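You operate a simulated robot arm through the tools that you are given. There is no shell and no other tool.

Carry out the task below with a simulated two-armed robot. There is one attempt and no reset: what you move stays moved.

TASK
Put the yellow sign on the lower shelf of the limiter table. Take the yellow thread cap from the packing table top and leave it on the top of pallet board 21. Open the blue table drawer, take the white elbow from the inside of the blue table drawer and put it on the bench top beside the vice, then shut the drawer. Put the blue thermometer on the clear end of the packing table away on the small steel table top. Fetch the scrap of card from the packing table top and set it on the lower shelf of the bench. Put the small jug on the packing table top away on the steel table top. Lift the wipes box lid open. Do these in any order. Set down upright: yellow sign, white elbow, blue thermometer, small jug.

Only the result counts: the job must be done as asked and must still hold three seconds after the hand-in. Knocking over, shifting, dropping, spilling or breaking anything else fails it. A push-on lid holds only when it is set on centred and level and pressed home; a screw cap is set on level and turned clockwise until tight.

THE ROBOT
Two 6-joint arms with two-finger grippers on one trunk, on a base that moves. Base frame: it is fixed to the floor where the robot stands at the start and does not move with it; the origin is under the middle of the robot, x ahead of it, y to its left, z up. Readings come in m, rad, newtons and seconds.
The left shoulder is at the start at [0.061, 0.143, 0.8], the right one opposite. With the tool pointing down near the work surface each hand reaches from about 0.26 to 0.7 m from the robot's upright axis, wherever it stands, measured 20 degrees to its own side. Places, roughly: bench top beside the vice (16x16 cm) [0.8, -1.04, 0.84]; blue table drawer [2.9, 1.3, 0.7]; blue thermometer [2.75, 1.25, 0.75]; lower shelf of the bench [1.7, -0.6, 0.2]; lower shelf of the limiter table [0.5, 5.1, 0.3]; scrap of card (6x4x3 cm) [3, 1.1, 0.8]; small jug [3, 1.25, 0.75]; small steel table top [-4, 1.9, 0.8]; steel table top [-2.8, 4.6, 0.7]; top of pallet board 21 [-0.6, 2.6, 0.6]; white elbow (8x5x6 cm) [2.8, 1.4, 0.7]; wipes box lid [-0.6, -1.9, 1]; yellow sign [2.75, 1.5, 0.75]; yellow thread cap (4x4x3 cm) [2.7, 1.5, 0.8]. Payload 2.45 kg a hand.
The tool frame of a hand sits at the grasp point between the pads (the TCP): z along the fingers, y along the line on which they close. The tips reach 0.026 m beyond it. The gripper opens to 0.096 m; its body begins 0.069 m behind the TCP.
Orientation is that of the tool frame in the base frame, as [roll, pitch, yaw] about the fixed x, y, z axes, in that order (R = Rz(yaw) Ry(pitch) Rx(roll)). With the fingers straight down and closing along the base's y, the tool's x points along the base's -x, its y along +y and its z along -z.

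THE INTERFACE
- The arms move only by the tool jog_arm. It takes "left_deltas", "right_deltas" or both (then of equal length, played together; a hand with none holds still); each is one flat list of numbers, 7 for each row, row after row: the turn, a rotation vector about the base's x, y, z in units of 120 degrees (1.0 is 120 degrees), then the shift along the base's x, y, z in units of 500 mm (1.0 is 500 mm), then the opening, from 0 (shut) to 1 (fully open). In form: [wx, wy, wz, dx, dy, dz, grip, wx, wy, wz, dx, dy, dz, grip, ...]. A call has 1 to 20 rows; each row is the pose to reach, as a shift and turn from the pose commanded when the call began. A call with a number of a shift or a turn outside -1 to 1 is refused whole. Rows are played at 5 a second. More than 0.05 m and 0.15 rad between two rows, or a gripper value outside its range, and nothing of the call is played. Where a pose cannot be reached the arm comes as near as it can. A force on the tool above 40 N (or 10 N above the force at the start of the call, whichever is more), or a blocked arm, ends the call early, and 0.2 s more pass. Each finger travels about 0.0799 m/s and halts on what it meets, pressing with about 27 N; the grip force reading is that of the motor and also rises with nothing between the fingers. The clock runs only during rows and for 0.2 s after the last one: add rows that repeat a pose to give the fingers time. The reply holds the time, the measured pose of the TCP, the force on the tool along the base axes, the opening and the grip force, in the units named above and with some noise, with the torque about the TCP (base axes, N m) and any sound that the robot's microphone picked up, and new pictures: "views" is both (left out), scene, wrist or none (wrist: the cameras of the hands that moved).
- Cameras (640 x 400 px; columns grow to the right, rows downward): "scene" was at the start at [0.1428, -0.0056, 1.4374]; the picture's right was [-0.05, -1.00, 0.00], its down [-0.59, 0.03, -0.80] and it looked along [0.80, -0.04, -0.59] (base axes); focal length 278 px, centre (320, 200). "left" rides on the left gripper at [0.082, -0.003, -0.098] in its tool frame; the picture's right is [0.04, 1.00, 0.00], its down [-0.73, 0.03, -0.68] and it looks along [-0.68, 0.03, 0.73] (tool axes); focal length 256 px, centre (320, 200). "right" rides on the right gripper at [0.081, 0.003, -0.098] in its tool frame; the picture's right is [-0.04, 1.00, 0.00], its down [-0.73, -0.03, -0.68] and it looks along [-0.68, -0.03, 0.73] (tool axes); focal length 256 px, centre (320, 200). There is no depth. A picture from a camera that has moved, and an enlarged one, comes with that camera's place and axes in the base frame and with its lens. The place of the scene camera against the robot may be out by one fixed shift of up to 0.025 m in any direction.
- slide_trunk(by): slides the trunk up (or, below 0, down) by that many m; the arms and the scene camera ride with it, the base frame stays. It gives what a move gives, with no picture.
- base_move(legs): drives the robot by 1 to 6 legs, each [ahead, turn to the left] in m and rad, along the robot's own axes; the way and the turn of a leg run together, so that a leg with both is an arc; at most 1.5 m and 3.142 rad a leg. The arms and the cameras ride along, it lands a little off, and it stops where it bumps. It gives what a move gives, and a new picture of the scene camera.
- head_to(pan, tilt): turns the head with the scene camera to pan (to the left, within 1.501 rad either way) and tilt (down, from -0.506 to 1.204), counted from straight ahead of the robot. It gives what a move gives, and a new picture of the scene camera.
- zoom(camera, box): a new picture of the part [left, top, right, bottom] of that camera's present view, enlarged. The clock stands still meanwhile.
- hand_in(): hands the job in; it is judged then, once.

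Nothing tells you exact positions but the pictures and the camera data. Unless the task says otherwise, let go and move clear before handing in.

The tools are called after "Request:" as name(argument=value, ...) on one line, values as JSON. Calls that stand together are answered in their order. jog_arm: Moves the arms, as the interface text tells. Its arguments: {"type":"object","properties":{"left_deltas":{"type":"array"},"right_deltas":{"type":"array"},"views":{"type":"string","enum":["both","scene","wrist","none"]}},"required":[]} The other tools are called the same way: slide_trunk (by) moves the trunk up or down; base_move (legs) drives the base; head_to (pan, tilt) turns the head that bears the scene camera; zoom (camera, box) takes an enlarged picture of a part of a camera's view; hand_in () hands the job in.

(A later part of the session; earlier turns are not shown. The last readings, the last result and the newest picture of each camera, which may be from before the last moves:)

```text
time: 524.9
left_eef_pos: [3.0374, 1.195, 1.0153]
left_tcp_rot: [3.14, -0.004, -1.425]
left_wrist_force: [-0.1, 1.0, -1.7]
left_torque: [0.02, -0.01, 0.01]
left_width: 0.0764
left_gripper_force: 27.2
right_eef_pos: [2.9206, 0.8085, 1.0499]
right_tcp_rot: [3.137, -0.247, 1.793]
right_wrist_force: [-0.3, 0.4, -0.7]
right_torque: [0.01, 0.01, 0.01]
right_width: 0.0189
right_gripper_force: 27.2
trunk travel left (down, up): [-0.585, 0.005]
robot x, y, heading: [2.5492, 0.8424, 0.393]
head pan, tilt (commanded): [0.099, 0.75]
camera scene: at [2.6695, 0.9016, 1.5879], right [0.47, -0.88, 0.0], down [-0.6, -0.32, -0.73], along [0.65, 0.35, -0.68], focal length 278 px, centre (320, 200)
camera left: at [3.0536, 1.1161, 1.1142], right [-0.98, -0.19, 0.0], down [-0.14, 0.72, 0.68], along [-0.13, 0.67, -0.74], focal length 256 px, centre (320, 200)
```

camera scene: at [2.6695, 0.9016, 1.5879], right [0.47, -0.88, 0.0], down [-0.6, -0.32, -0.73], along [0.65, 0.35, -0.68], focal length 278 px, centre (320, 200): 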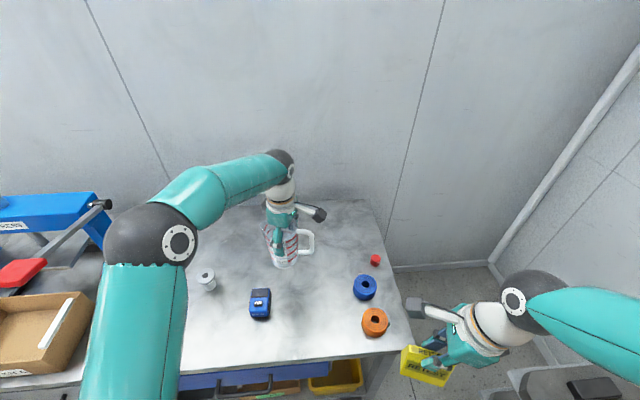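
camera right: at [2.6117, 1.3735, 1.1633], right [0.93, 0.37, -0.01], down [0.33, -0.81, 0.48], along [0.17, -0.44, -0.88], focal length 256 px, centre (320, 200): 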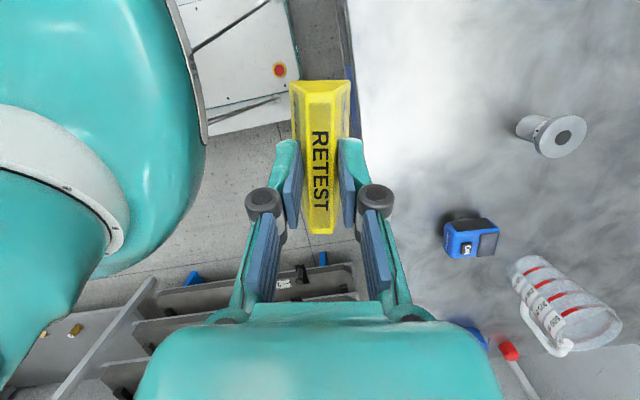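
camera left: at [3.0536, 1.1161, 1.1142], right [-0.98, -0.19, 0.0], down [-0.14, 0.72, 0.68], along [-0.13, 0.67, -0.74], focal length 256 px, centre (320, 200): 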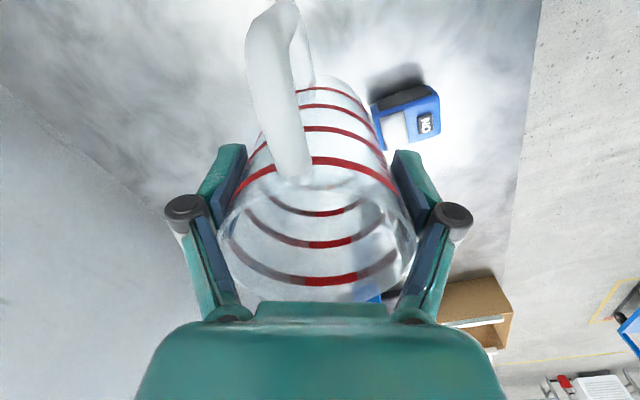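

Both held. Backing straight away from the table.

Request:
base_move(legs=[[-0.55, 0.0]])

Request:
jog_arm(left_deltas=[0, 0, 0, -0.065, 0.02, 0.03, 0.5, 0, 0, 0, -0.13, 0.04, 0.06, 0.5, 0, 0, 0, -0.195, 0.06, 0.09, 0.5, 0, 0, 0, -0.26, 0.08, 0.1, 0.5, 0, 0, 0, -0.32, 0.09, 0.1, 0.5], views="scene")

```text
time: 528.1
left_eef_pos: [2.5302, 0.9873, 1.0146]
left_tcp_rot: [3.14, -0.002, -1.419]
left_wrist_force: [-0.4, 0.3, -1.0]
left_torque: [0.0, 0.02, 0.0]
left_width: 0.0765
left_gripper_force: 26.8
right_eef_pos: [2.4158, 0.598, 1.0495]
right_tcp_rot: [3.138, -0.249, 1.798]
right_wrist_force: [0.8, 0.1, -0.3]
right_torque: [-0.01, 0.0, -0.01]
right_width: 0.0187
right_gripper_force: 27.4
trunk travel left (down, up): [-0.585, 0.005]
robot x, y, heading: [2.0409, 0.631, 0.4]
head pan, tilt (commanded): [0.099, 0.75]
camera scene: at [2.1636, 0.6914, 1.5878], right [0.48, -0.88, 0.0], down [-0.6, -0.33, -0.73], along [0.64, 0.35, -0.68], focal length 278 px, centre (320, 200)
```

scene: 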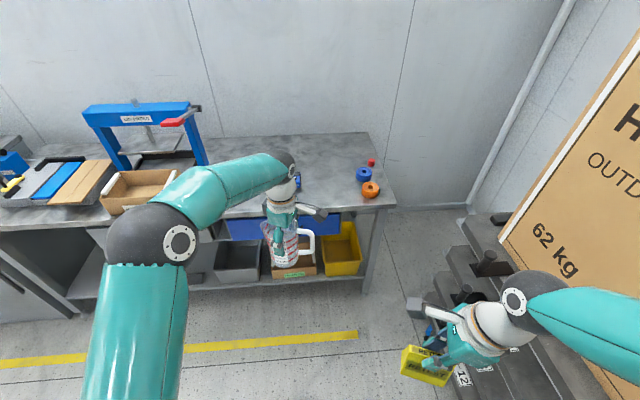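

```text
time: 529.3
left_eef_pos: [2.3705, 1.0316, 1.0645]
left_tcp_rot: [-3.141, -0.004, -1.419]
left_wrist_force: [0.0, -0.2, -1.1]
left_torque: [0.03, 0.03, 0.01]
left_width: 0.0762
left_gripper_force: 26.9
right_eef_pos: [2.4153, 0.5985, 1.051]
right_tcp_rot: [3.136, -0.248, 1.797]
right_wrist_force: [-0.5, 0.0, -0.6]
right_torque: [-0.01, -0.06, -0.01]
right_width: 0.0189
right_gripper_force: 26.8
trunk travel left (down, up): [-0.585, 0.005]
robot x, y, heading: [2.0434, 0.6284, 0.4]
head pan, tilt (commanded): [0.099, 0.75]
camera scene: at [2.1631, 0.6917, 1.5878], right [0.48, -0.88, 0.0], down [-0.6, -0.33, -0.73], along [0.64, 0.35, -0.68], focal length 278 px, centre (320, 200)
```

scene: 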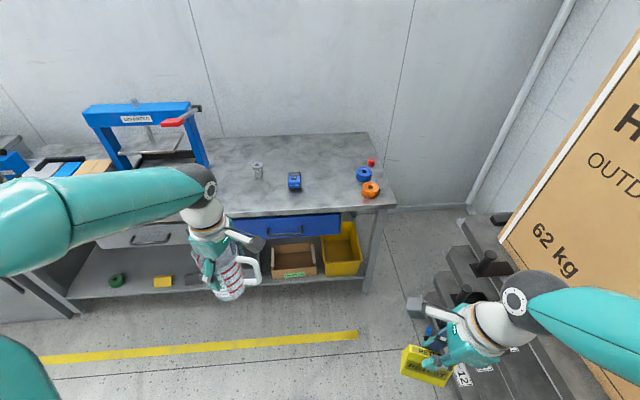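

Both objects secure. Driving toward the limiter table.

Request:
base_move(legs=[[0.0, 0.85]])

Request:
base_move(legs=[[0.0, 0.82]])

```text
time: 532.2
left_eef_pos: [1.9586, 1.143, 1.0646]
left_tcp_rot: [3.14, -0.003, -0.574]
left_wrist_force: [0.4, 0.0, -1.2]
left_torque: [-0.03, 0.0, 0.01]
left_width: 0.0761
left_gripper_force: 27.4
right_eef_pos: [2.312, 0.8903, 1.0501]
right_tcp_rot: [3.139, -0.247, 2.643]
right_wrist_force: [0.4, 0.1, -0.8]
right_torque: [0.01, 0.01, 0.0]
right_width: 0.0188
right_gripper_force: 26.7
trunk travel left (down, up): [-0.585, 0.005]
robot x, y, heading: [2.0682, 0.6147, 1.242]
head pan, tilt (commanded): [0.099, 0.75]
camera scene: at [2.1026, 0.7564, 1.5877], right [0.97, -0.23, 0.0], down [-0.16, -0.66, -0.73], along [0.17, 0.71, -0.68], focal length 278 px, centre (320, 200)
```

scene: 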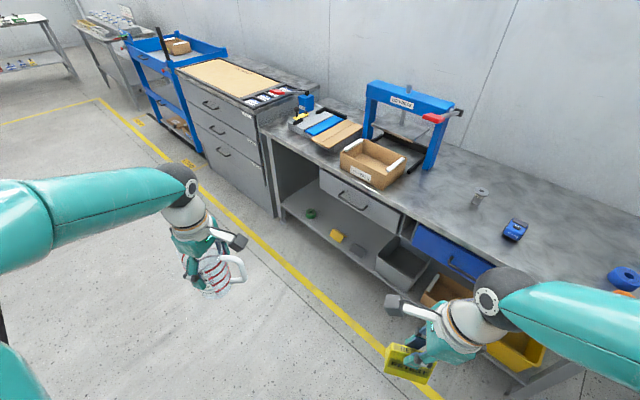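

```text
time: 535.0
left_eef_pos: [1.6066, 0.8949, 1.0644]
left_tcp_rot: [3.14, -0.003, 0.252]
left_wrist_force: [-0.6, 0.8, -0.3]
left_torque: [0.0, 0.0, 0.0]
left_width: 0.0759
left_gripper_force: 26.8
right_eef_pos: [2.0332, 0.9833, 1.0519]
right_tcp_rot: [3.137, -0.248, -2.815]
right_wrist_force: [-0.1, 0.3, -1.0]
right_torque: [0.0, 0.0, 0.01]
right_width: 0.0189
right_gripper_force: 26.8
trunk travel left (down, up): [-0.585, 0.005]
robot x, y, heading: [2.0986, 0.6333, 2.061]
head pan, tilt (commanded): [0.099, 0.75]
camera scene: at [2.0151, 0.7585, 1.5877], right [0.83, 0.56, 0.0], down [0.38, -0.57, -0.73], along [-0.41, 0.61, -0.68], focal length 278 px, centre (320, 200)
```

scene: 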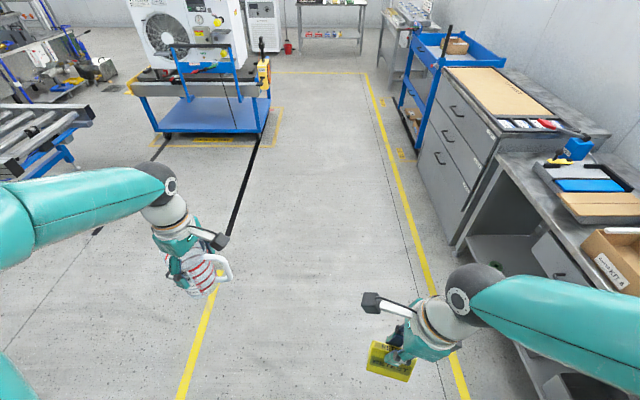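

Request:
base_move(legs=[[0.0, 0.02], [1.25, 0.0], [1.25, 0.0], [1.18, 0.0]])

Request:
head_to(pan=-0.5, tilt=0.5)

```text
time: 553.4
left_eef_pos: [-0.1666, 4.108, 1.0659]
left_tcp_rot: [3.139, -0.002, 0.268]
left_wrist_force: [-0.1, -0.7, -0.9]
left_torque: [-0.05, 0.01, 0.02]
left_width: 0.0756
left_gripper_force: 26.7
right_eef_pos: [0.2572, 4.2015, 1.0536]
right_tcp_rot: [3.139, -0.247, -2.802]
right_wrist_force: [-0.6, -1.3, 0.2]
right_torque: [0.01, -0.01, 0.03]
right_width: 0.0181
right_gripper_force: 26.8
trunk travel left (down, up): [-0.585, 0.005]
robot x, y, heading: [0.3238, 3.8542, 2.07]
head pan, tilt (commanded): [0.099, 0.75]
camera scene: at [0.2429, 3.9766, 1.5877], right [0.82, 0.57, 0.0], down [0.39, -0.56, -0.73], along [-0.41, 0.6, -0.68], focal length 278 px, centre (320, 200)
```

scene: 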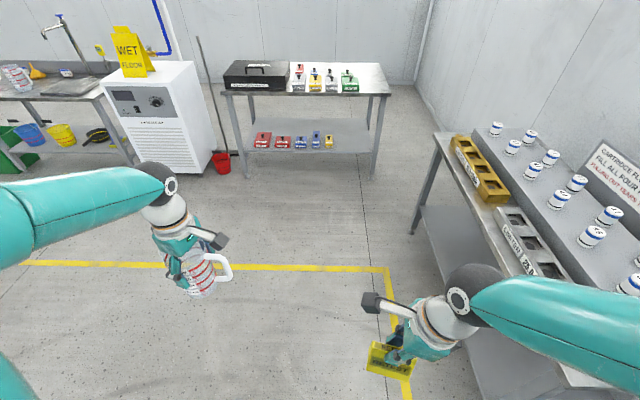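

```text
time: 554.4
left_eef_pos: [-0.1665, 4.1078, 1.0661]
left_tcp_rot: [3.14, -0.003, 0.269]
left_wrist_force: [0.1, -0.5, -0.9]
left_torque: [0.0, 0.0, -0.01]
left_width: 0.0756
left_gripper_force: 26.8
right_eef_pos: [0.2588, 4.2018, 1.0511]
right_tcp_rot: [3.137, -0.247, -2.802]
right_wrist_force: [-0.5, -0.8, -1.0]
right_torque: [0.02, -0.01, -0.01]
right_width: 0.0178
right_gripper_force: 27.0
trunk travel left (down, up): [-0.585, 0.005]
robot x, y, heading: [0.327, 3.8539, 2.074]
head pan, tilt (commanded): [-0.499, 0.499]
camera scene: at [0.2896, 3.9993, 1.6096], right [1.0, 0.0, 0.0], down [0.0, -0.48, -0.88], along [0.0, 0.88, -0.48], focal length 278 px, centre (320, 200)
```

scene: 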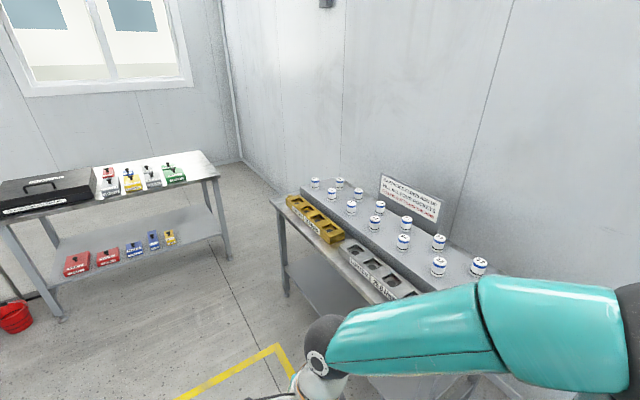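

Request:
zoom(camera="right", box=[160, 60, 480, 260])

Request:
zoom(camera="left", box=[160, 0, 480, 200])

```text
2.00 times, centred on (320, 160) of right
camera zoom: at [0.2065, 4.1854, 1.1664], right [-0.3, 0.95, -0.01], down [0.84, 0.26, 0.48], along [0.46, 0.14, -0.88], focal length 512 px, centre (320, 280)
```

zoom: 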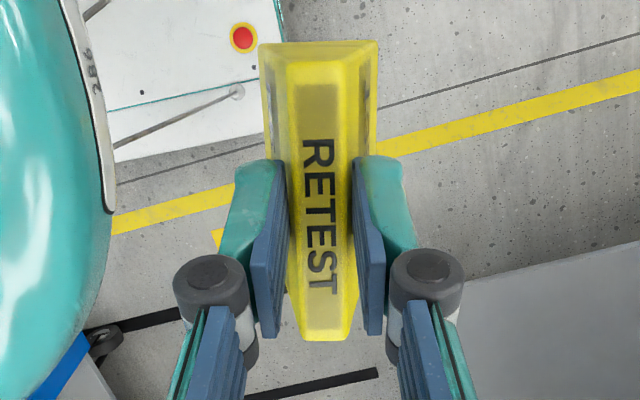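

```text
2.00 times, centred on (320, 100) of left
camera zoom: at [-0.0884, 4.133, 1.165], right [0.3, -0.95, 0.0], down [-0.7, -0.22, 0.68], along [-0.65, -0.2, -0.74], focal length 512 px, centre (320, 400)
```

zoom: 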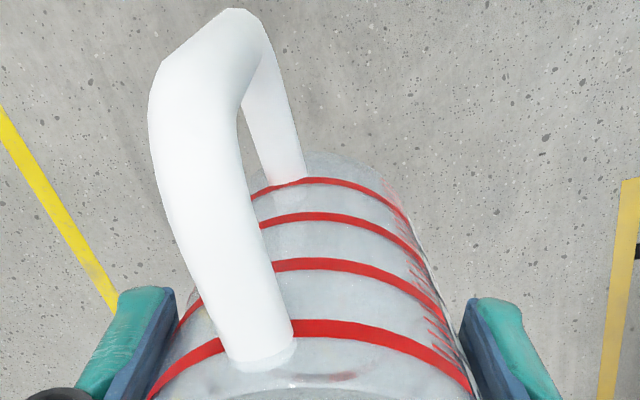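

The sign has slipped only a few millimetres; proceeding promptly to the limiter table.

Request:
base_move(legs=[[0.0, 0.306], [0.9, 0.0], [0.0, -0.85]])

Request:
base_move(legs=[[0.0, -0.92]])

Request:
head_to(pan=0.0, tilt=0.6)

```text
time: 562.8
left_eef_pos: [-0.6184, 4.9462, 1.0663]
left_tcp_rot: [3.14, -0.004, -0.274]
left_wrist_force: [-0.6, 0.8, -0.6]
left_torque: [-0.01, -0.01, -0.02]
left_width: 0.0755
left_gripper_force: 27.3
right_eef_pos: [-0.2053, 4.8072, 1.0517]
right_tcp_rot: [3.138, -0.247, 2.941]
right_wrist_force: [-0.6, 0.3, -0.8]
right_torque: [0.0, -0.01, -0.03]
right_width: 0.018
right_gripper_force: 27.1
trunk travel left (down, up): [-0.585, 0.005]
robot x, y, heading: [-0.3528, 4.4775, 1.537]
head pan, tilt (commanded): [-0.499, 0.499]
camera scene: at [-0.3128, 4.6166, 1.6096], right [0.86, -0.51, 0.0], down [-0.24, -0.41, -0.88], along [0.45, 0.76, -0.48], focal length 278 px, centre (320, 200)
```

scene: 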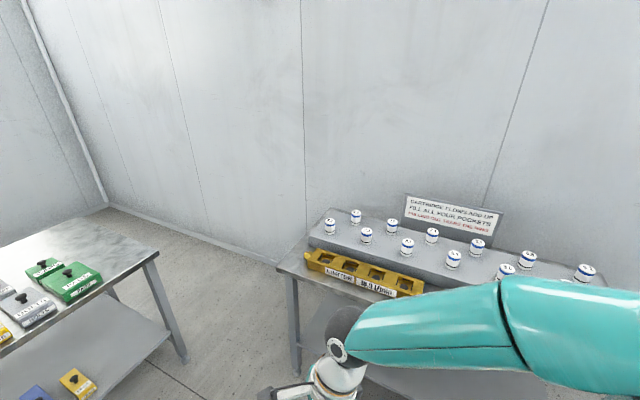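

```text
time: 566.0
left_eef_pos: [-0.1364, 4.9707, 1.0694]
left_tcp_rot: [3.14, 0.002, -1.198]
left_wrist_force: [0.2, -0.8, -0.1]
left_torque: [0.05, 0.0, -0.03]
left_width: 0.0754
left_gripper_force: 27.2
right_eef_pos: [0.0011, 4.5559, 1.0515]
right_tcp_rot: [3.14, -0.25, 2.018]
right_wrist_force: [0.1, -0.4, -1.4]
right_torque: [0.03, 0.05, 0.04]
right_width: 0.0179
right_gripper_force: 27.0
trunk travel left (down, up): [-0.585, 0.005]
robot x, y, heading: [-0.3746, 4.5114, 0.623]
head pan, tilt (commanded): [-0.499, 0.499]
stopped in leg 1: the robot was blocked; the commanded pose is now the measured one
camera scene: at [-0.2374, 4.551, 1.6096], right [0.12, -0.99, 0.0], down [-0.48, -0.06, -0.88], along [0.87, 0.11, -0.48], focal length 278 px, centre (320, 200)
```

scene: 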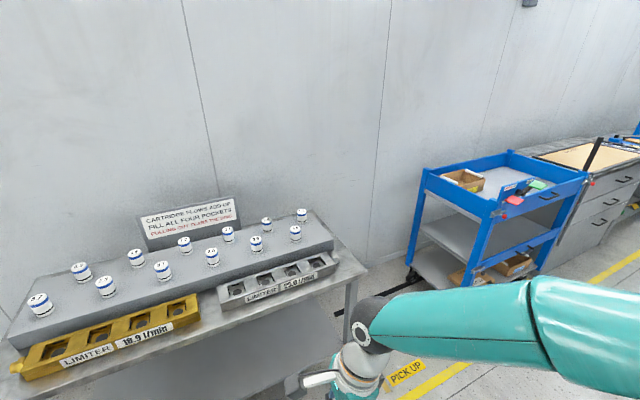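

```text
time: 567.0
left_eef_pos: [-0.1388, 4.9725, 1.0674]
left_tcp_rot: [-3.141, 0.0, -1.196]
left_wrist_force: [0.0, -0.6, -0.3]
left_torque: [-0.04, 0.01, -0.01]
left_width: 0.0752
left_gripper_force: 27.0
right_eef_pos: [-0.0009, 4.5586, 1.0533]
right_tcp_rot: [3.14, -0.249, 2.019]
right_wrist_force: [0.2, -0.8, -0.2]
right_torque: [0.02, 0.0, -0.03]
right_width: 0.0177
right_gripper_force: 26.9
trunk travel left (down, up): [-0.585, 0.005]
robot x, y, heading: [-0.3706, 4.5027, 0.624]
head pan, tilt (commanded): [0.0, 0.6]
camera scene: at [-0.2578, 4.5942, 1.6006], right [0.58, -0.81, 0.0], down [-0.46, -0.33, -0.82], along [0.67, 0.48, -0.57], focal length 278 px, centre (320, 200)
```

scene: 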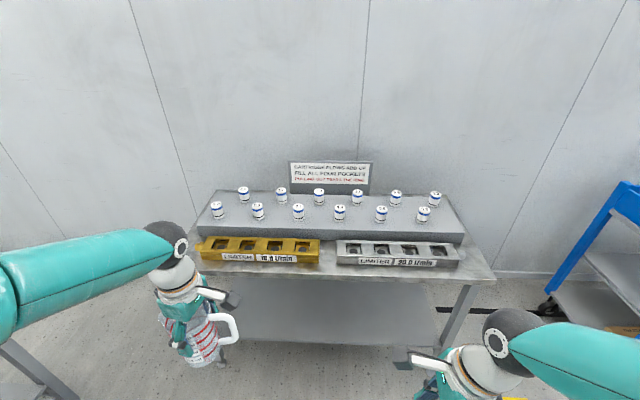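

Facing the limiter table. I'll tuck both hands in, then move closer and lower the trunk.

Request:
jog_arm(left_deltas=[0, 0, 0, -0.068, -0.022, 0, 0.5, 0, 0, 0, -0.136, -0.044, 0, 0.5, 0, 0, 0, -0.204, -0.065, 0, 0.5, 0, 0, 0, -0.272, -0.087, 0, 0.5, 0, 0, 0, -0.34, -0.109, 0, 0.5], right_deltas=[0, 0, 0, -0.007, -0.02, 0, 0, 0, 0, 0, -0.014, -0.04, 0, 0, 0, 0, 0, -0.021, -0.06, 0, 0, 0, 0, 0, -0.028, -0.08, 0, 0, 0, 0, 0, -0.035, -0.099, 0, 0], views="scene")

```text
time: 568.2
left_eef_pos: [-0.3101, 4.917, 1.0677]
left_tcp_rot: [-3.141, -0.002, -1.198]
left_wrist_force: [-0.6, -0.6, -1.8]
left_torque: [0.03, 0.0, 0.01]
left_width: 0.0753
left_gripper_force: 27.3
right_eef_pos: [-0.0182, 4.5085, 1.0536]
right_tcp_rot: [3.138, -0.247, 2.019]
right_wrist_force: [-0.3, 0.2, -0.5]
right_torque: [0.0, -0.09, -0.02]
right_width: 0.0177
right_gripper_force: 26.2
trunk travel left (down, up): [-0.585, 0.005]
robot x, y, heading: [-0.3733, 4.5074, 0.622]
head pan, tilt (commanded): [0.0, 0.6]
camera scene: at [-0.2597, 4.5929, 1.6009], right [0.58, -0.81, 0.0], down [-0.46, -0.33, -0.83], along [0.67, 0.48, -0.56], focal length 278 px, centre (320, 200)
```

scene: 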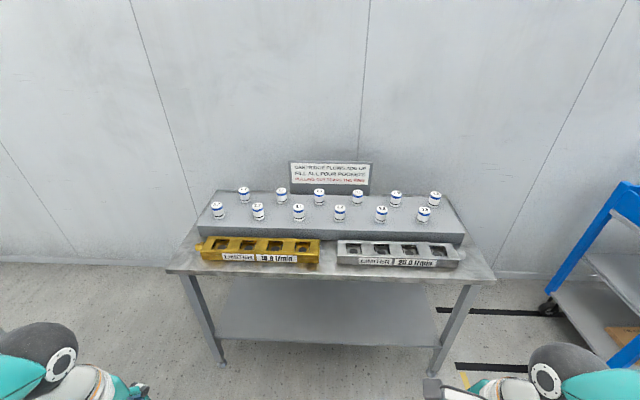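

Request:
base_move(legs=[[0.35, 0.0]])

```text
time: 570.5
left_eef_pos: [-0.019, 5.1213, 1.0672]
left_tcp_rot: [3.14, -0.002, -1.2]
left_wrist_force: [1.0, -0.8, -0.7]
left_torque: [0.0, 0.01, -0.03]
left_width: 0.075
left_gripper_force: 26.9
right_eef_pos: [0.2699, 4.7136, 1.0542]
right_tcp_rot: [3.14, -0.248, 2.014]
right_wrist_force: [-0.2, 0.0, -0.7]
right_torque: [0.01, 0.02, 0.03]
right_width: 0.0174
right_gripper_force: 26.8
trunk travel left (down, up): [-0.585, 0.005]
robot x, y, heading: [-0.0904, 4.7135, 0.617]
head pan, tilt (commanded): [0.0, 0.6]
camera scene: at [0.0299, 4.7993, 1.6005], right [0.58, -0.82, 0.0], down [-0.46, -0.33, -0.82], along [0.67, 0.48, -0.57], focal length 278 px, centre (320, 200)
```

scene: 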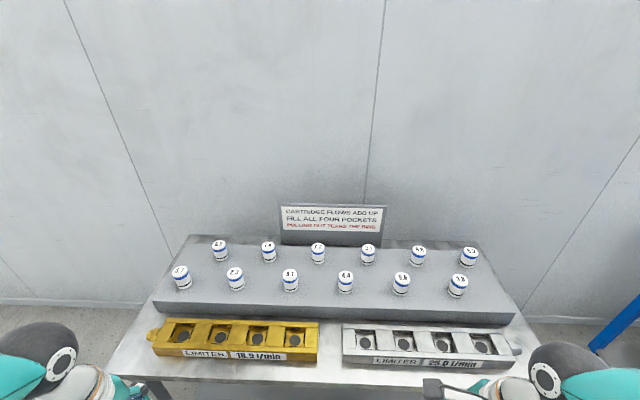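

Request:
slide_trunk(by=-0.4)

Request:
slide_trunk(by=-0.1)

Request:
head_to(pan=-0.15, tilt=0.85)

```text
time: 574.3
left_eef_pos: [-0.0205, 5.1212, 0.6675]
left_tcp_rot: [3.141, -0.002, -1.2]
left_wrist_force: [0.4, -0.2, -0.3]
left_torque: [-0.01, -0.02, 0.0]
left_width: 0.0749
left_gripper_force: 27.2
right_eef_pos: [0.2683, 4.7128, 0.6536]
right_tcp_rot: [3.14, -0.25, 2.014]
right_wrist_force: [0.5, -0.2, -0.7]
right_torque: [0.0, 0.01, -0.01]
right_width: 0.0174
right_gripper_force: 27.3
trunk travel left (down, up): [-0.185, 0.405]
robot x, y, heading: [-0.0853, 4.7113, 0.618]
head pan, tilt (commanded): [0.0, 0.6]
```

```text
time: 575.6
left_eef_pos: [-0.0196, 5.1217, 0.5682]
left_tcp_rot: [-3.139, -0.002, -1.2]
left_wrist_force: [0.5, -0.2, 0.3]
left_torque: [-0.01, 0.03, 0.01]
left_width: 0.075
left_gripper_force: 26.9
right_eef_pos: [0.2686, 4.7128, 0.555]
right_tcp_rot: [-3.141, -0.247, 2.015]
right_wrist_force: [-0.5, -0.2, -0.8]
right_torque: [-0.01, -0.03, 0.02]
right_width: 0.0175
right_gripper_force: 27.1
trunk travel left (down, up): [-0.085, 0.505]
robot x, y, heading: [-0.0892, 4.7159, 0.615]
head pan, tilt (commanded): [0.0, 0.6]
```

```text
time: 576.4
left_eef_pos: [-0.0205, 5.1218, 0.5685]
left_tcp_rot: [-3.14, -0.002, -1.201]
left_wrist_force: [0.3, -0.4, -0.9]
left_torque: [0.01, 0.0, -0.01]
left_width: 0.0752
left_gripper_force: 27.3
right_eef_pos: [0.2697, 4.7133, 0.5533]
right_tcp_rot: [3.14, -0.246, 2.013]
right_wrist_force: [0.6, -0.2, -0.9]
right_torque: [0.0, 0.0, 0.03]
right_width: 0.0174
right_gripper_force: 26.9
trunk travel left (down, up): [-0.085, 0.505]
robot x, y, heading: [-0.0869, 4.7118, 0.618]
head pan, tilt (commanded): [-0.15, 0.85]
camera scene: at [0.0264, 4.7825, 1.0798], right [0.45, -0.89, 0.0], down [-0.67, -0.34, -0.66], along [0.59, 0.3, -0.75], focal length 278 px, centre (320, 200)
```

scene: 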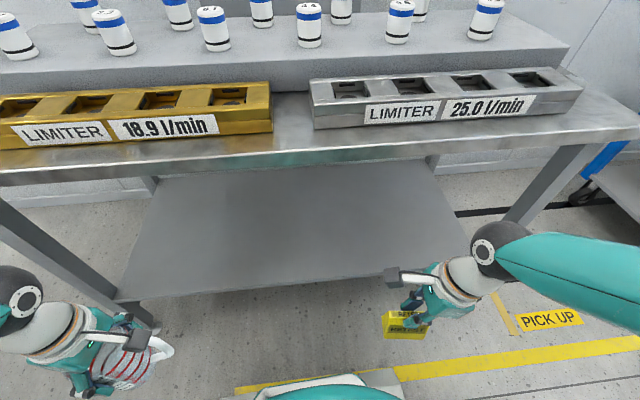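

The shelf is clear. Lowering the right hand and extending it under the table top over the shelf.

Request:
jog_arm(right_deltas=[0, 0, 0, 0, 0, -0.08, 0, 0, 0, 0, 0, 0, -0.16, 0, 0, 0, 0, 0, 0, -0.236, 0, 0, 0, 0, 0.0617, 0.0549, -0.236, 0, 0, 0, 0, 0.1234, 0.1098, -0.236, 0, 0, 0, 0, 0.1851, 0.1647, -0.236, 0, 0, 0, 0, 0.2468, 0.2196, -0.236, 0, 0, 0, 0, 0.3085, 0.2745, -0.236, 0, 0, 0, 0, 0.3702, 0.3294, -0.236, 0, 0, 0, 0, 0.4319, 0.3843, -0.236, 0, 0, 0, 0, 0.4936, 0.4392, -0.236, 0], views="both")

```text
time: 578.8
left_eef_pos: [-0.0282, 5.1143, 0.5732]
left_tcp_rot: [-3.127, 0.006, -1.201]
left_wrist_force: [-1.1, 0.1, -1.2]
left_torque: [0.02, -0.08, -0.03]
left_width: 0.0754
left_gripper_force: 27.1
right_eef_pos: [0.5038, 4.9215, 0.4369]
right_tcp_rot: [-3.138, -0.255, 2.013]
right_wrist_force: [1.1, -0.2, -1.5]
right_torque: [0.01, 0.0, 0.02]
right_width: 0.0173
right_gripper_force: 26.9
right hand out of reach, approached as far as the arm can: row 2, 3
trunk travel left (down, up): [-0.085, 0.505]
robot x, y, heading: [-0.0917, 4.712, 0.603]
head pan, tilt (commanded): [-0.15, 0.85]
camera scene: at [0.0028, 4.7581, 1.0827], right [0.44, -0.9, -0.01], down [-0.66, -0.32, -0.68], along [0.61, 0.31, -0.73], focal length 278 px, centre (320, 200)
camera right: at [0.4858, 4.9717, 0.5517], right [0.92, 0.39, -0.01], down [0.35, -0.81, 0.47], along [0.18, -0.44, -0.88], focal length 256 px, centre (320, 200)
```

scene: 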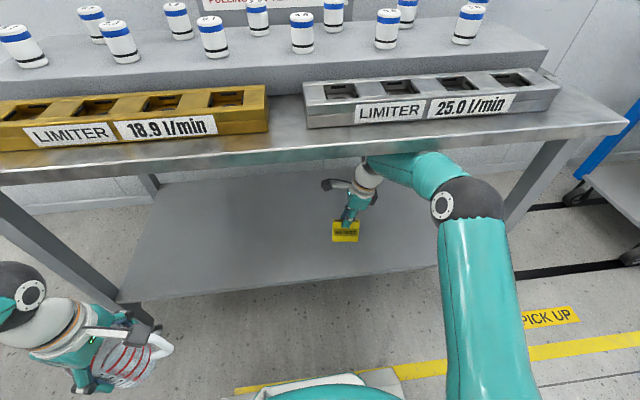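
right: 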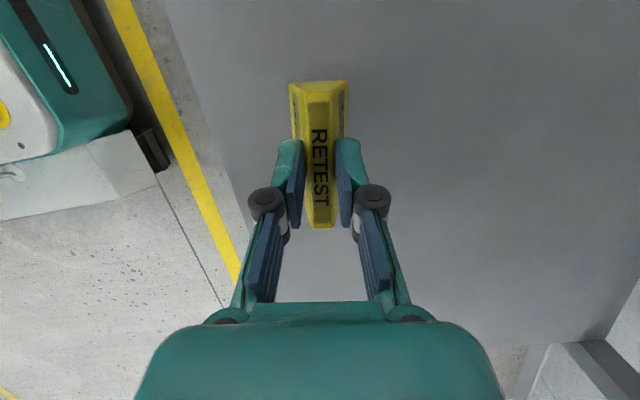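

The robot frame has tilted very slightly, so something on the right arm may be touching the table's edge. Checking closely.

Request:
zoom(camera="scene", box=[300, 110, 540, 260])

```text
2.67 times, centred on (420, 185) of scene
camera zoom: at [0.0028, 4.7581, 1.0827], right [0.44, -0.9, -0.01], down [-0.66, -0.32, -0.68], along [0.61, 0.31, -0.73], focal length 742 px, centre (53, 240)
```

zoom: 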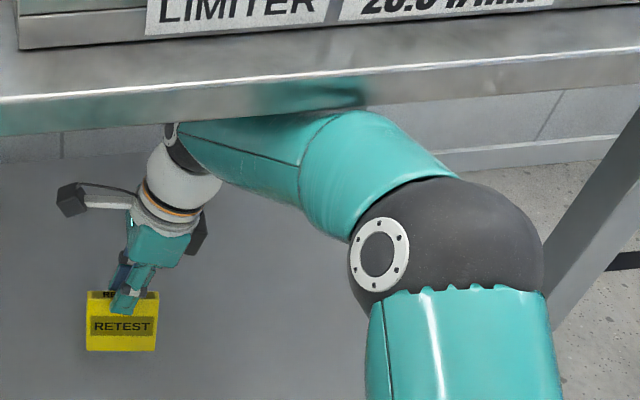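

The right elbow is very close to the table's right leg. I'll shift the hand toward the middle (left) to free it.

Request:
jog_arm(right_deltas=[0, 0, 0, -0.034, 0.05, 0, 0, 0, 0, 0, -0.068, 0.1, 0, 0, 0, 0, 0, -0.12, 0.17, 0, 0, 0, 0, 0, -0.15, 0.215, 0, 0], views="both")

```text
time: 580.0
left_eef_pos: [-0.0201, 5.1198, 0.5683]
left_tcp_rot: [-3.138, 0.002, -1.2]
left_wrist_force: [-0.6, 0.2, 0.1]
left_torque: [0.05, -0.04, 0.02]
left_width: 0.075
left_gripper_force: 26.9
right_eef_pos: [0.4299, 5.031, 0.4028]
right_tcp_rot: [-3.081, -0.229, 2.005]
right_wrist_force: [-0.7, 0.0, -0.6]
right_torque: [-0.03, -0.03, 0.03]
right_width: 0.0173
right_gripper_force: 27.3
trunk travel left (down, up): [-0.085, 0.505]
robot x, y, heading: [-0.086, 4.7134, 0.623]
head pan, tilt (commanded): [-0.15, 0.85]
stopped in row 4 (right hand): the arm was blocked; the commanded pose is now the measured one
camera scene: at [0.0456, 4.7924, 1.0765], right [0.45, -0.89, 0.0], down [-0.68, -0.35, -0.65], along [0.58, 0.29, -0.76], focal length 278 px, centre (320, 200)
camera right: at [0.4158, 5.0858, 0.5154], right [0.92, 0.4, -0.07], down [0.38, -0.78, 0.5], along [0.15, -0.48, -0.87], focal length 256 px, centre (320, 200)
```

scene: 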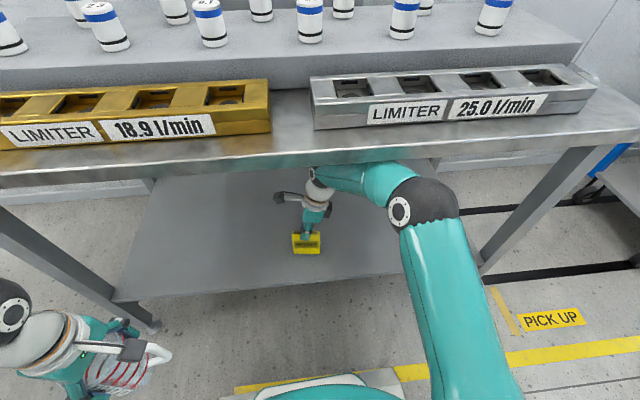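
right: 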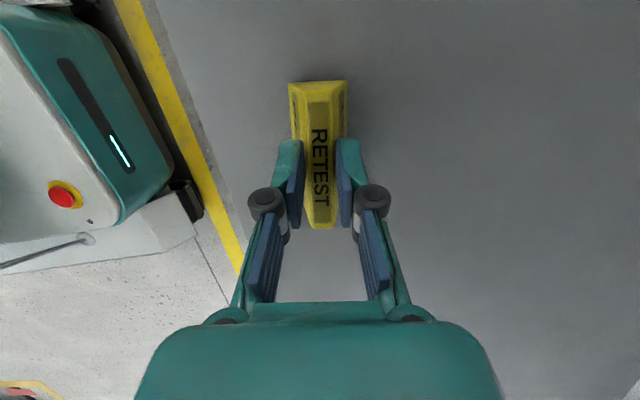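

The arm lagged rather than hit anything (forces are low). Restoring the tool's orientation and height, with settling time.

Request:
jog_arm(right_deltas=[0.01, -0.011, -0.0015, 0, 0, 0.025, 0, 0.0199, -0.0225, -0.003, 0, 0, 0.05, 0, 0.0199, -0.0225, -0.003, 0, 0, 0.05, 0, 0.0199, -0.0225, -0.003, 0, 0, 0.05, 0], views="both")

```text
time: 581.2
left_eef_pos: [-0.0245, 5.1159, 0.5758]
left_tcp_rot: [-3.126, 0.007, -1.201]
left_wrist_force: [-0.2, -0.7, -1.6]
left_torque: [0.04, 0.04, 0.01]
left_width: 0.0752
left_gripper_force: 27.1
right_eef_pos: [0.4082, 5.0158, 0.3887]
right_tcp_rot: [-3.064, -0.212, 2.012]
right_wrist_force: [-0.8, -0.1, -0.2]
right_torque: [-0.01, -0.03, -0.02]
right_width: 0.0185
right_gripper_force: 27.0
trunk travel left (down, up): [-0.085, 0.505]
robot x, y, heading: [-0.0857, 4.7125, 0.619]
head pan, tilt (commanded): [-0.15, 0.85]
stopped in row 4 (right hand): the arm was blocked; the commanded pose is now the measured one
camera scene: at [0.0525, 4.7945, 1.077], right [0.45, -0.89, 0.0], down [-0.69, -0.35, -0.64], along [0.57, 0.29, -0.77], focal length 278 px, centre (320, 200)
camera right: at [0.3941, 5.0734, 0.4989], right [0.91, 0.4, -0.08], down [0.39, -0.77, 0.51], along [0.14, -0.5, -0.86], focal length 256 px, centre (320, 200)
```

scene: 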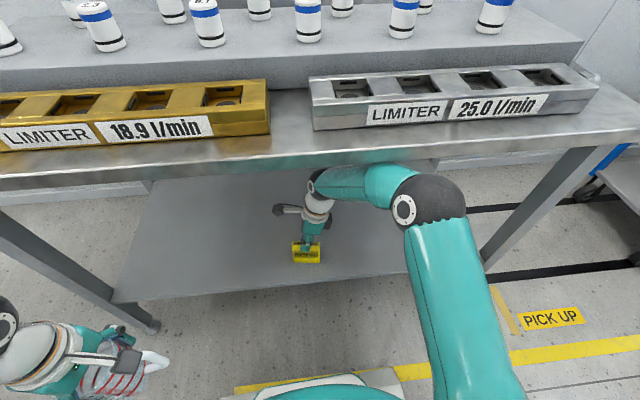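
right: 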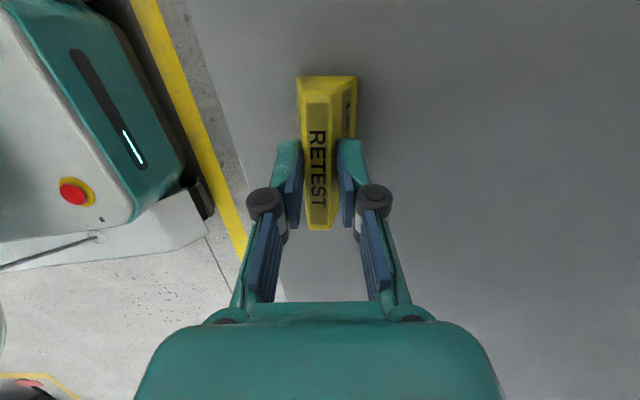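

Request:
jog_arm(right_deltas=[0, 0, 0, 0, 0, 0, 0, 0, 0, 0, 0, 0, 0, 0, 0, 0, 0, 0, 0, 0, 0], views="both")

```text
time: 582.0
left_eef_pos: [-0.0246, 5.1149, 0.5735]
left_tcp_rot: [-3.128, 0.008, -1.201]
left_wrist_force: [-0.2, 0.0, -0.9]
left_torque: [0.01, 0.02, 0.04]
left_width: 0.0752
left_gripper_force: 26.9
right_eef_pos: [0.4102, 5.0172, 0.3879]
right_tcp_rot: [-3.069, -0.214, 2.011]
right_wrist_force: [-0.9, -0.4, -0.7]
right_torque: [0.01, 0.0, 0.02]
right_width: 0.0186
right_gripper_force: 27.0
trunk travel left (down, up): [-0.085, 0.505]
robot x, y, heading: [-0.0838, 4.713, 0.618]
head pan, tilt (commanded): [-0.15, 0.85]
camera scene: at [0.0523, 4.7945, 1.0764], right [0.45, -0.89, 0.0], down [-0.69, -0.35, -0.64], along [0.57, 0.29, -0.77], focal length 278 px, centre (320, 200)
camera right: at [0.395, 5.0743, 0.4999], right [0.91, 0.4, -0.08], down [0.38, -0.77, 0.51], along [0.14, -0.49, -0.86], focal length 256 px, centre (320, 200)
```

scene: 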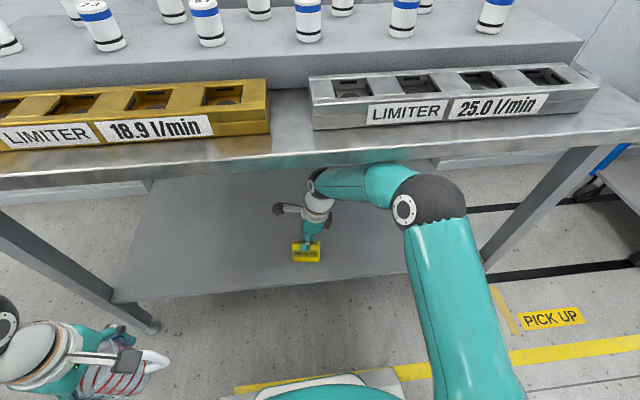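
right: 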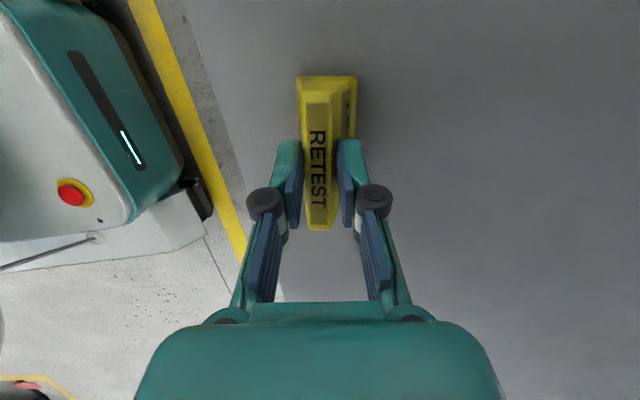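

Request:
head_to(pan=-0.5, tilt=1.2)

Request:
head_to(pan=0.5, tilt=1.2)

```text
time: 582.8
left_eef_pos: [-0.024, 5.1155, 0.5731]
left_tcp_rot: [-3.128, 0.006, -1.201]
left_wrist_force: [1.2, -0.5, -1.4]
left_torque: [-0.03, 0.01, 0.01]
left_width: 0.0752
left_gripper_force: 27.5
right_eef_pos: [0.4092, 5.0174, 0.3882]
right_tcp_rot: [-3.07, -0.215, 2.01]
right_wrist_force: [-0.1, -0.3, -2.1]
right_torque: [0.01, 0.02, 0.02]
right_width: 0.0187
right_gripper_force: 26.8
trunk travel left (down, up): [-0.085, 0.505]
robot x, y, heading: [-0.0861, 4.7159, 0.617]
head pan, tilt (commanded): [-0.499, 1.201]
camera scene: at [0.0373, 4.7655, 1.0534], right [0.12, -0.99, 0.01], down [-0.93, -0.12, -0.34], along [0.34, 0.03, -0.94], focal length 278 px, centre (320, 200)
```

scene: 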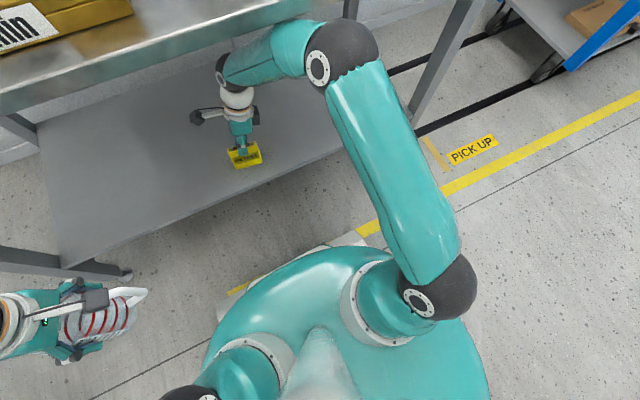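

```text
time: 584.1
left_eef_pos: [-0.0246, 5.1147, 0.5739]
left_tcp_rot: [-3.127, 0.009, -1.202]
left_wrist_force: [-0.2, 0.2, -1.2]
left_torque: [0.0, 0.0, 0.0]
left_width: 0.0751
left_gripper_force: 27.3
right_eef_pos: [0.4099, 5.0179, 0.3881]
right_tcp_rot: [-3.07, -0.216, 2.011]
right_wrist_force: [-0.2, -1.0, 0.0]
right_torque: [0.03, -0.04, 0.02]
right_width: 0.0184
right_gripper_force: 27.9
trunk travel left (down, up): [-0.085, 0.505]
robot x, y, heading: [-0.0866, 4.7154, 0.623]
head pan, tilt (commanded): [0.499, 1.201]
camera scene: at [0.0057, 4.8087, 1.0537], right [0.9, -0.44, -0.02], down [-0.42, -0.84, -0.34], along [0.14, 0.32, -0.94], focal length 278 px, centre (320, 200)
```

scene: 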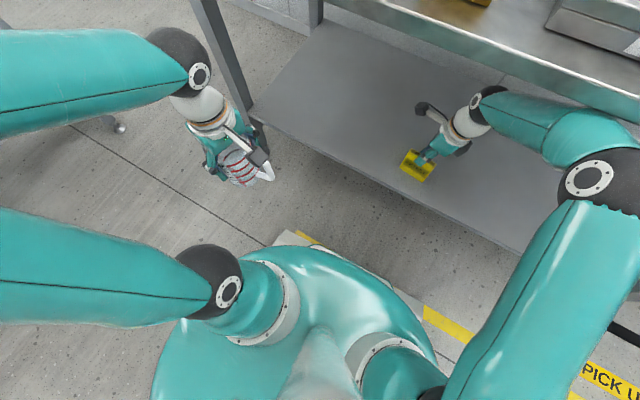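

Request:
head_to(pan=-0.1, tilt=0.9)

Request:
zoom(camera="scene", box=[230, 150, 390, 250])

```text
time: 585.1
left_eef_pos: [-0.0241, 5.1151, 0.5737]
left_tcp_rot: [-3.126, 0.008, -1.2]
left_wrist_force: [0.0, -0.8, -1.8]
left_torque: [0.0, -0.02, -0.02]
left_width: 0.075
left_gripper_force: 27.3
right_eef_pos: [0.41, 5.0177, 0.3891]
right_tcp_rot: [-3.07, -0.215, 2.012]
right_wrist_force: [-0.8, -0.4, -0.6]
right_torque: [0.0, -0.01, 0.02]
right_width: 0.0185
right_gripper_force: 26.9
trunk travel left (down, up): [-0.085, 0.505]
robot x, y, heading: [-0.0862, 4.7141, 0.618]
head pan, tilt (commanded): [-0.099, 0.901]
camera scene: at [0.0467, 4.7959, 1.0728], right [0.5, -0.87, 0.0], down [-0.69, -0.4, -0.6], along [0.52, 0.3, -0.8], focal length 278 px, centre (320, 200)
```

scene: 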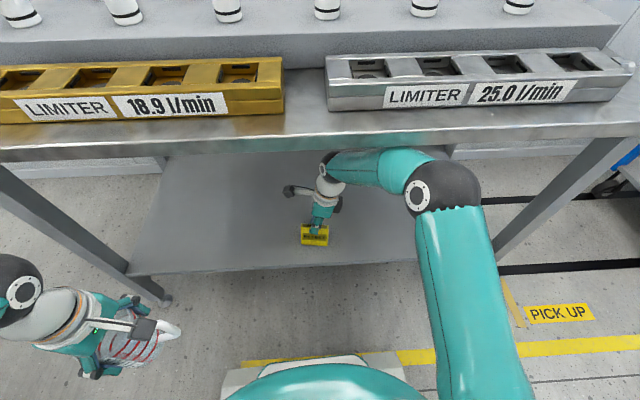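

```text
4.00 times, centred on (310, 200) of scene
camera zoom: at [0.0467, 4.7959, 1.0728], right [0.5, -0.87, 0.0], down [-0.69, -0.4, -0.6], along [0.52, 0.3, -0.8], focal length 1113 px, centre (360, 200)
```

zoom: 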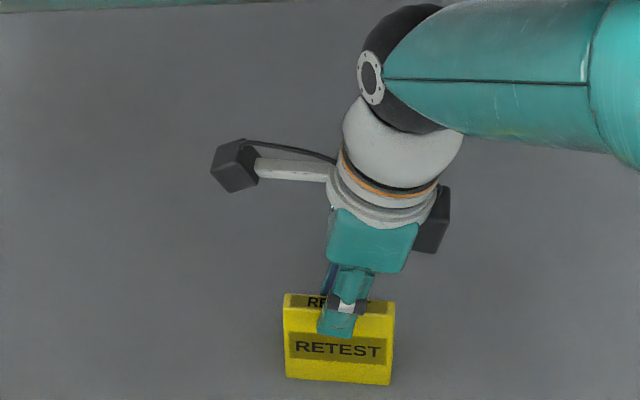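

Request:
jog_arm(right_deltas=[0, 0, 0, 0, 0, -0.01, 0, 0, 0, 0, 0, 0, -0.02, 0, 0, 0, 0, 0, 0, -0.02, 0], views="wrist")

```text
time: 585.9
left_eef_pos: [-0.0295, 5.1137, 0.5761]
left_tcp_rot: [-3.12, 0.004, -1.2]
left_wrist_force: [0.0, 0.6, -0.3]
left_torque: [0.0, 0.0, 0.02]
left_width: 0.0748
left_gripper_force: 26.9
right_eef_pos: [0.4098, 5.0214, 0.3976]
right_tcp_rot: [-3.106, -0.226, 2.02]
right_wrist_force: [-0.6, -0.3, -0.5]
right_torque: [-0.03, 0.04, -0.03]
right_width: 0.0185
right_gripper_force: 26.8
trunk travel left (down, up): [-0.085, 0.505]
robot x, y, heading: [-0.0875, 4.7143, 0.617]
head pan, tilt (commanded): [-0.099, 0.901]
camera right: at [0.3922, 5.0757, 0.5112], right [0.91, 0.41, -0.04], down [0.37, -0.78, 0.5], along [0.17, -0.47, -0.87], focal length 256 px, centre (320, 200)
```

right: 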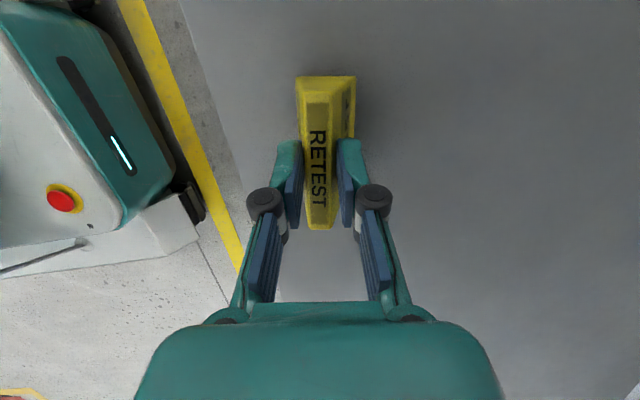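

Request:
jog_arm(right_deltas=[0, 0, 0, 0, 0, 0, 0, 0, 0, 0, 0, 0, 0, 0], views="scene")

```text
time: 586.5
left_eef_pos: [-0.0301, 5.1135, 0.5756]
left_tcp_rot: [-3.12, 0.006, -1.2]
left_wrist_force: [-0.1, -0.5, -0.7]
left_torque: [0.02, 0.03, 0.01]
left_width: 0.0751
left_gripper_force: 27.1
right_eef_pos: [0.4119, 5.0227, 0.3995]
right_tcp_rot: [-3.109, -0.225, 2.021]
right_wrist_force: [0.1, 0.3, -0.6]
right_torque: [0.0, -0.03, -0.01]
right_width: 0.0185
right_gripper_force: 27.4
trunk travel left (down, up): [-0.085, 0.505]
robot x, y, heading: [-0.0847, 4.7134, 0.618]
head pan, tilt (commanded): [-0.099, 0.901]
camera scene: at [0.0262, 4.7841, 1.0758], right [0.5, -0.87, 0.0], down [-0.68, -0.39, -0.62], along [0.54, 0.31, -0.78], focal length 278 px, centre (320, 200)
```

scene: 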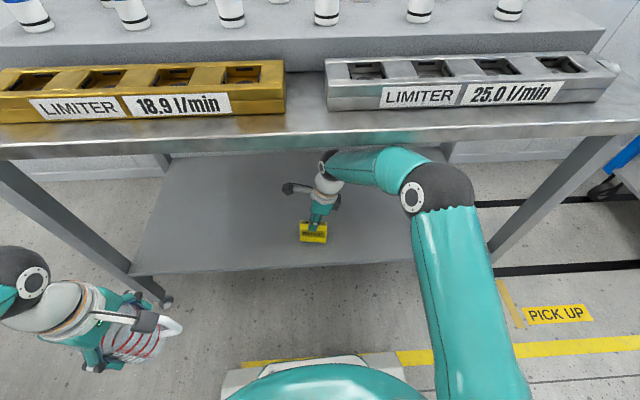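

Request:
jog_arm(right_deltas=[0, 0, 0, 0, 0, 0, 0, 0, 0, 0, 0, 0, 0, 0, 0, 0, 0, 0, 0, 0, 0, 0, 0, 0, 0, 0, 0, 0, 0, 0, 0, 0, 0, 0, 0, 0, 0, 0, 0, 0, 0, 0, 0, 0, 0, 0, 0, 0, 0], views="scene")

```text
time: 588.1
left_eef_pos: [-0.0285, 5.1136, 0.5758]
left_tcp_rot: [-3.119, 0.006, -1.202]
left_wrist_force: [-0.2, 0.2, -0.9]
left_torque: [0.05, 0.02, -0.03]
left_width: 0.0748
left_gripper_force: 26.7
right_eef_pos: [0.4126, 5.0236, 0.3986]
right_tcp_rot: [-3.112, -0.223, 2.02]
right_wrist_force: [0.6, 0.1, -1.9]
right_torque: [-0.04, -0.02, 0.01]
right_width: 0.0185
right_gripper_force: 27.3
trunk travel left (down, up): [-0.085, 0.505]
robot x, y, heading: [-0.0892, 4.7135, 0.622]
head pan, tilt (commanded): [-0.099, 0.901]
camera scene: at [0.0262, 4.7845, 1.0755], right [0.5, -0.87, 0.0], down [-0.68, -0.39, -0.62], along [0.54, 0.31, -0.79], focal length 278 px, centre (320, 200)
```

scene: 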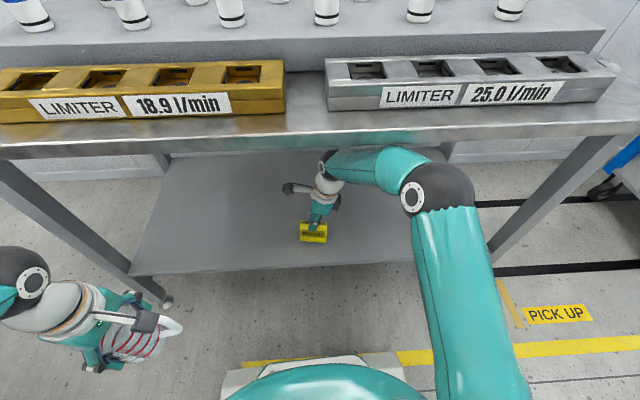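

Request:
jog_arm(right_deltas=[0, 0, 0, 0.025, 0.0175, 0, 0, 0, 0, 0, 0.049, 0.035, 0, 0, 0, 0, 0, 0.049, 0.035, 0, 0], views="wrist")

```text
time: 588.9
left_eef_pos: [-0.0287, 5.1155, 0.5757]
left_tcp_rot: [-3.116, 0.005, -1.2]
left_wrist_force: [-0.2, -0.2, -0.2]
left_torque: [0.01, 0.01, 0.02]
left_width: 0.0748
left_gripper_force: 26.9
right_eef_pos: [0.4366, 5.0395, 0.4017]
right_tcp_rot: [-3.113, -0.224, 2.018]
right_wrist_force: [-0.3, -0.7, -0.7]
right_torque: [0.03, 0.03, -0.01]
right_width: 0.0186
right_gripper_force: 26.6
trunk travel left (down, up): [-0.085, 0.505]
robot x, y, heading: [-0.084, 4.7124, 0.618]
head pan, tilt (commanded): [-0.099, 0.901]
camera right: at [0.4174, 5.0947, 0.5135], right [0.91, 0.4, -0.04], down [0.37, -0.78, 0.5], along [0.17, -0.47, -0.87], focal length 256 px, centre (320, 200)
```

right: 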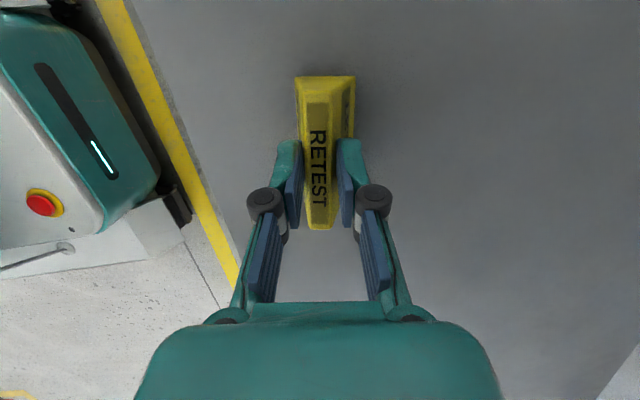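

Motion responds normally now. Lowering the sign in small steps until it touches the shelf.

Request:
jog_arm(right_deltas=[0, 0, 0, 0, 0, -0.02, 0, 0, 0, 0, 0, 0, -0.04, 0, 0, 0, 0, 0, 0, -0.06, 0, 0, 0, 0, 0, 0, -0.06, 0], views="both")

```text
time: 589.6
left_eef_pos: [-0.0303, 5.1133, 0.5743]
left_tcp_rot: [-3.116, 0.003, -1.201]
left_wrist_force: [0.2, 0.3, -1.0]
left_torque: [-0.03, -0.02, 0.02]
left_width: 0.0749
left_gripper_force: 27.2
right_eef_pos: [0.4374, 5.043, 0.3855]
right_tcp_rot: [-3.126, -0.23, 2.019]
right_wrist_force: [-1.1, -1.4, 14.2]
right_torque: [-0.39, -0.05, -0.06]
right_width: 0.019
right_gripper_force: 26.9
trunk travel left (down, up): [-0.085, 0.505]
robot x, y, heading: [-0.0846, 4.7131, 0.62]
head pan, tilt (commanded): [-0.099, 0.901]
stopped in row 3 (right hand): the force on the tool passed its limit at 41 N (the readings are from after the stop); the commanded pose is now the measured one
camera scene: at [0.0229, 4.7844, 1.0761], right [0.5, -0.87, 0.0], down [-0.68, -0.39, -0.62], along [0.54, 0.31, -0.78], focal length 278 px, centre (320, 200)
camera right: at [0.4187, 5.0957, 0.4994], right [0.92, 0.4, -0.02], down [0.36, -0.79, 0.49], along [0.18, -0.46, -0.87], focal length 256 px, centre (320, 200)
```

scene: 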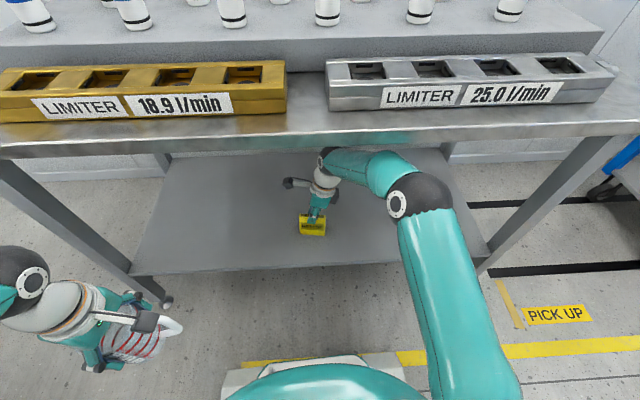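
right: 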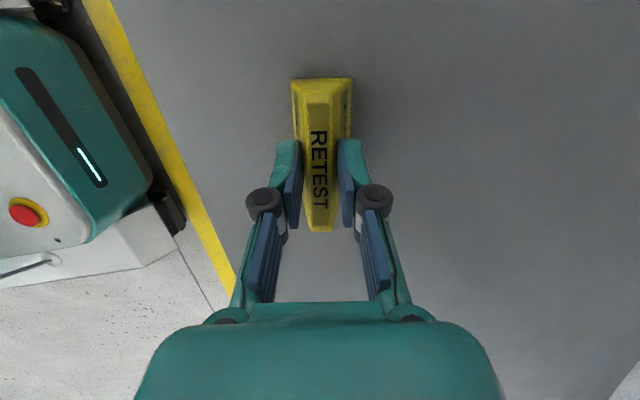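

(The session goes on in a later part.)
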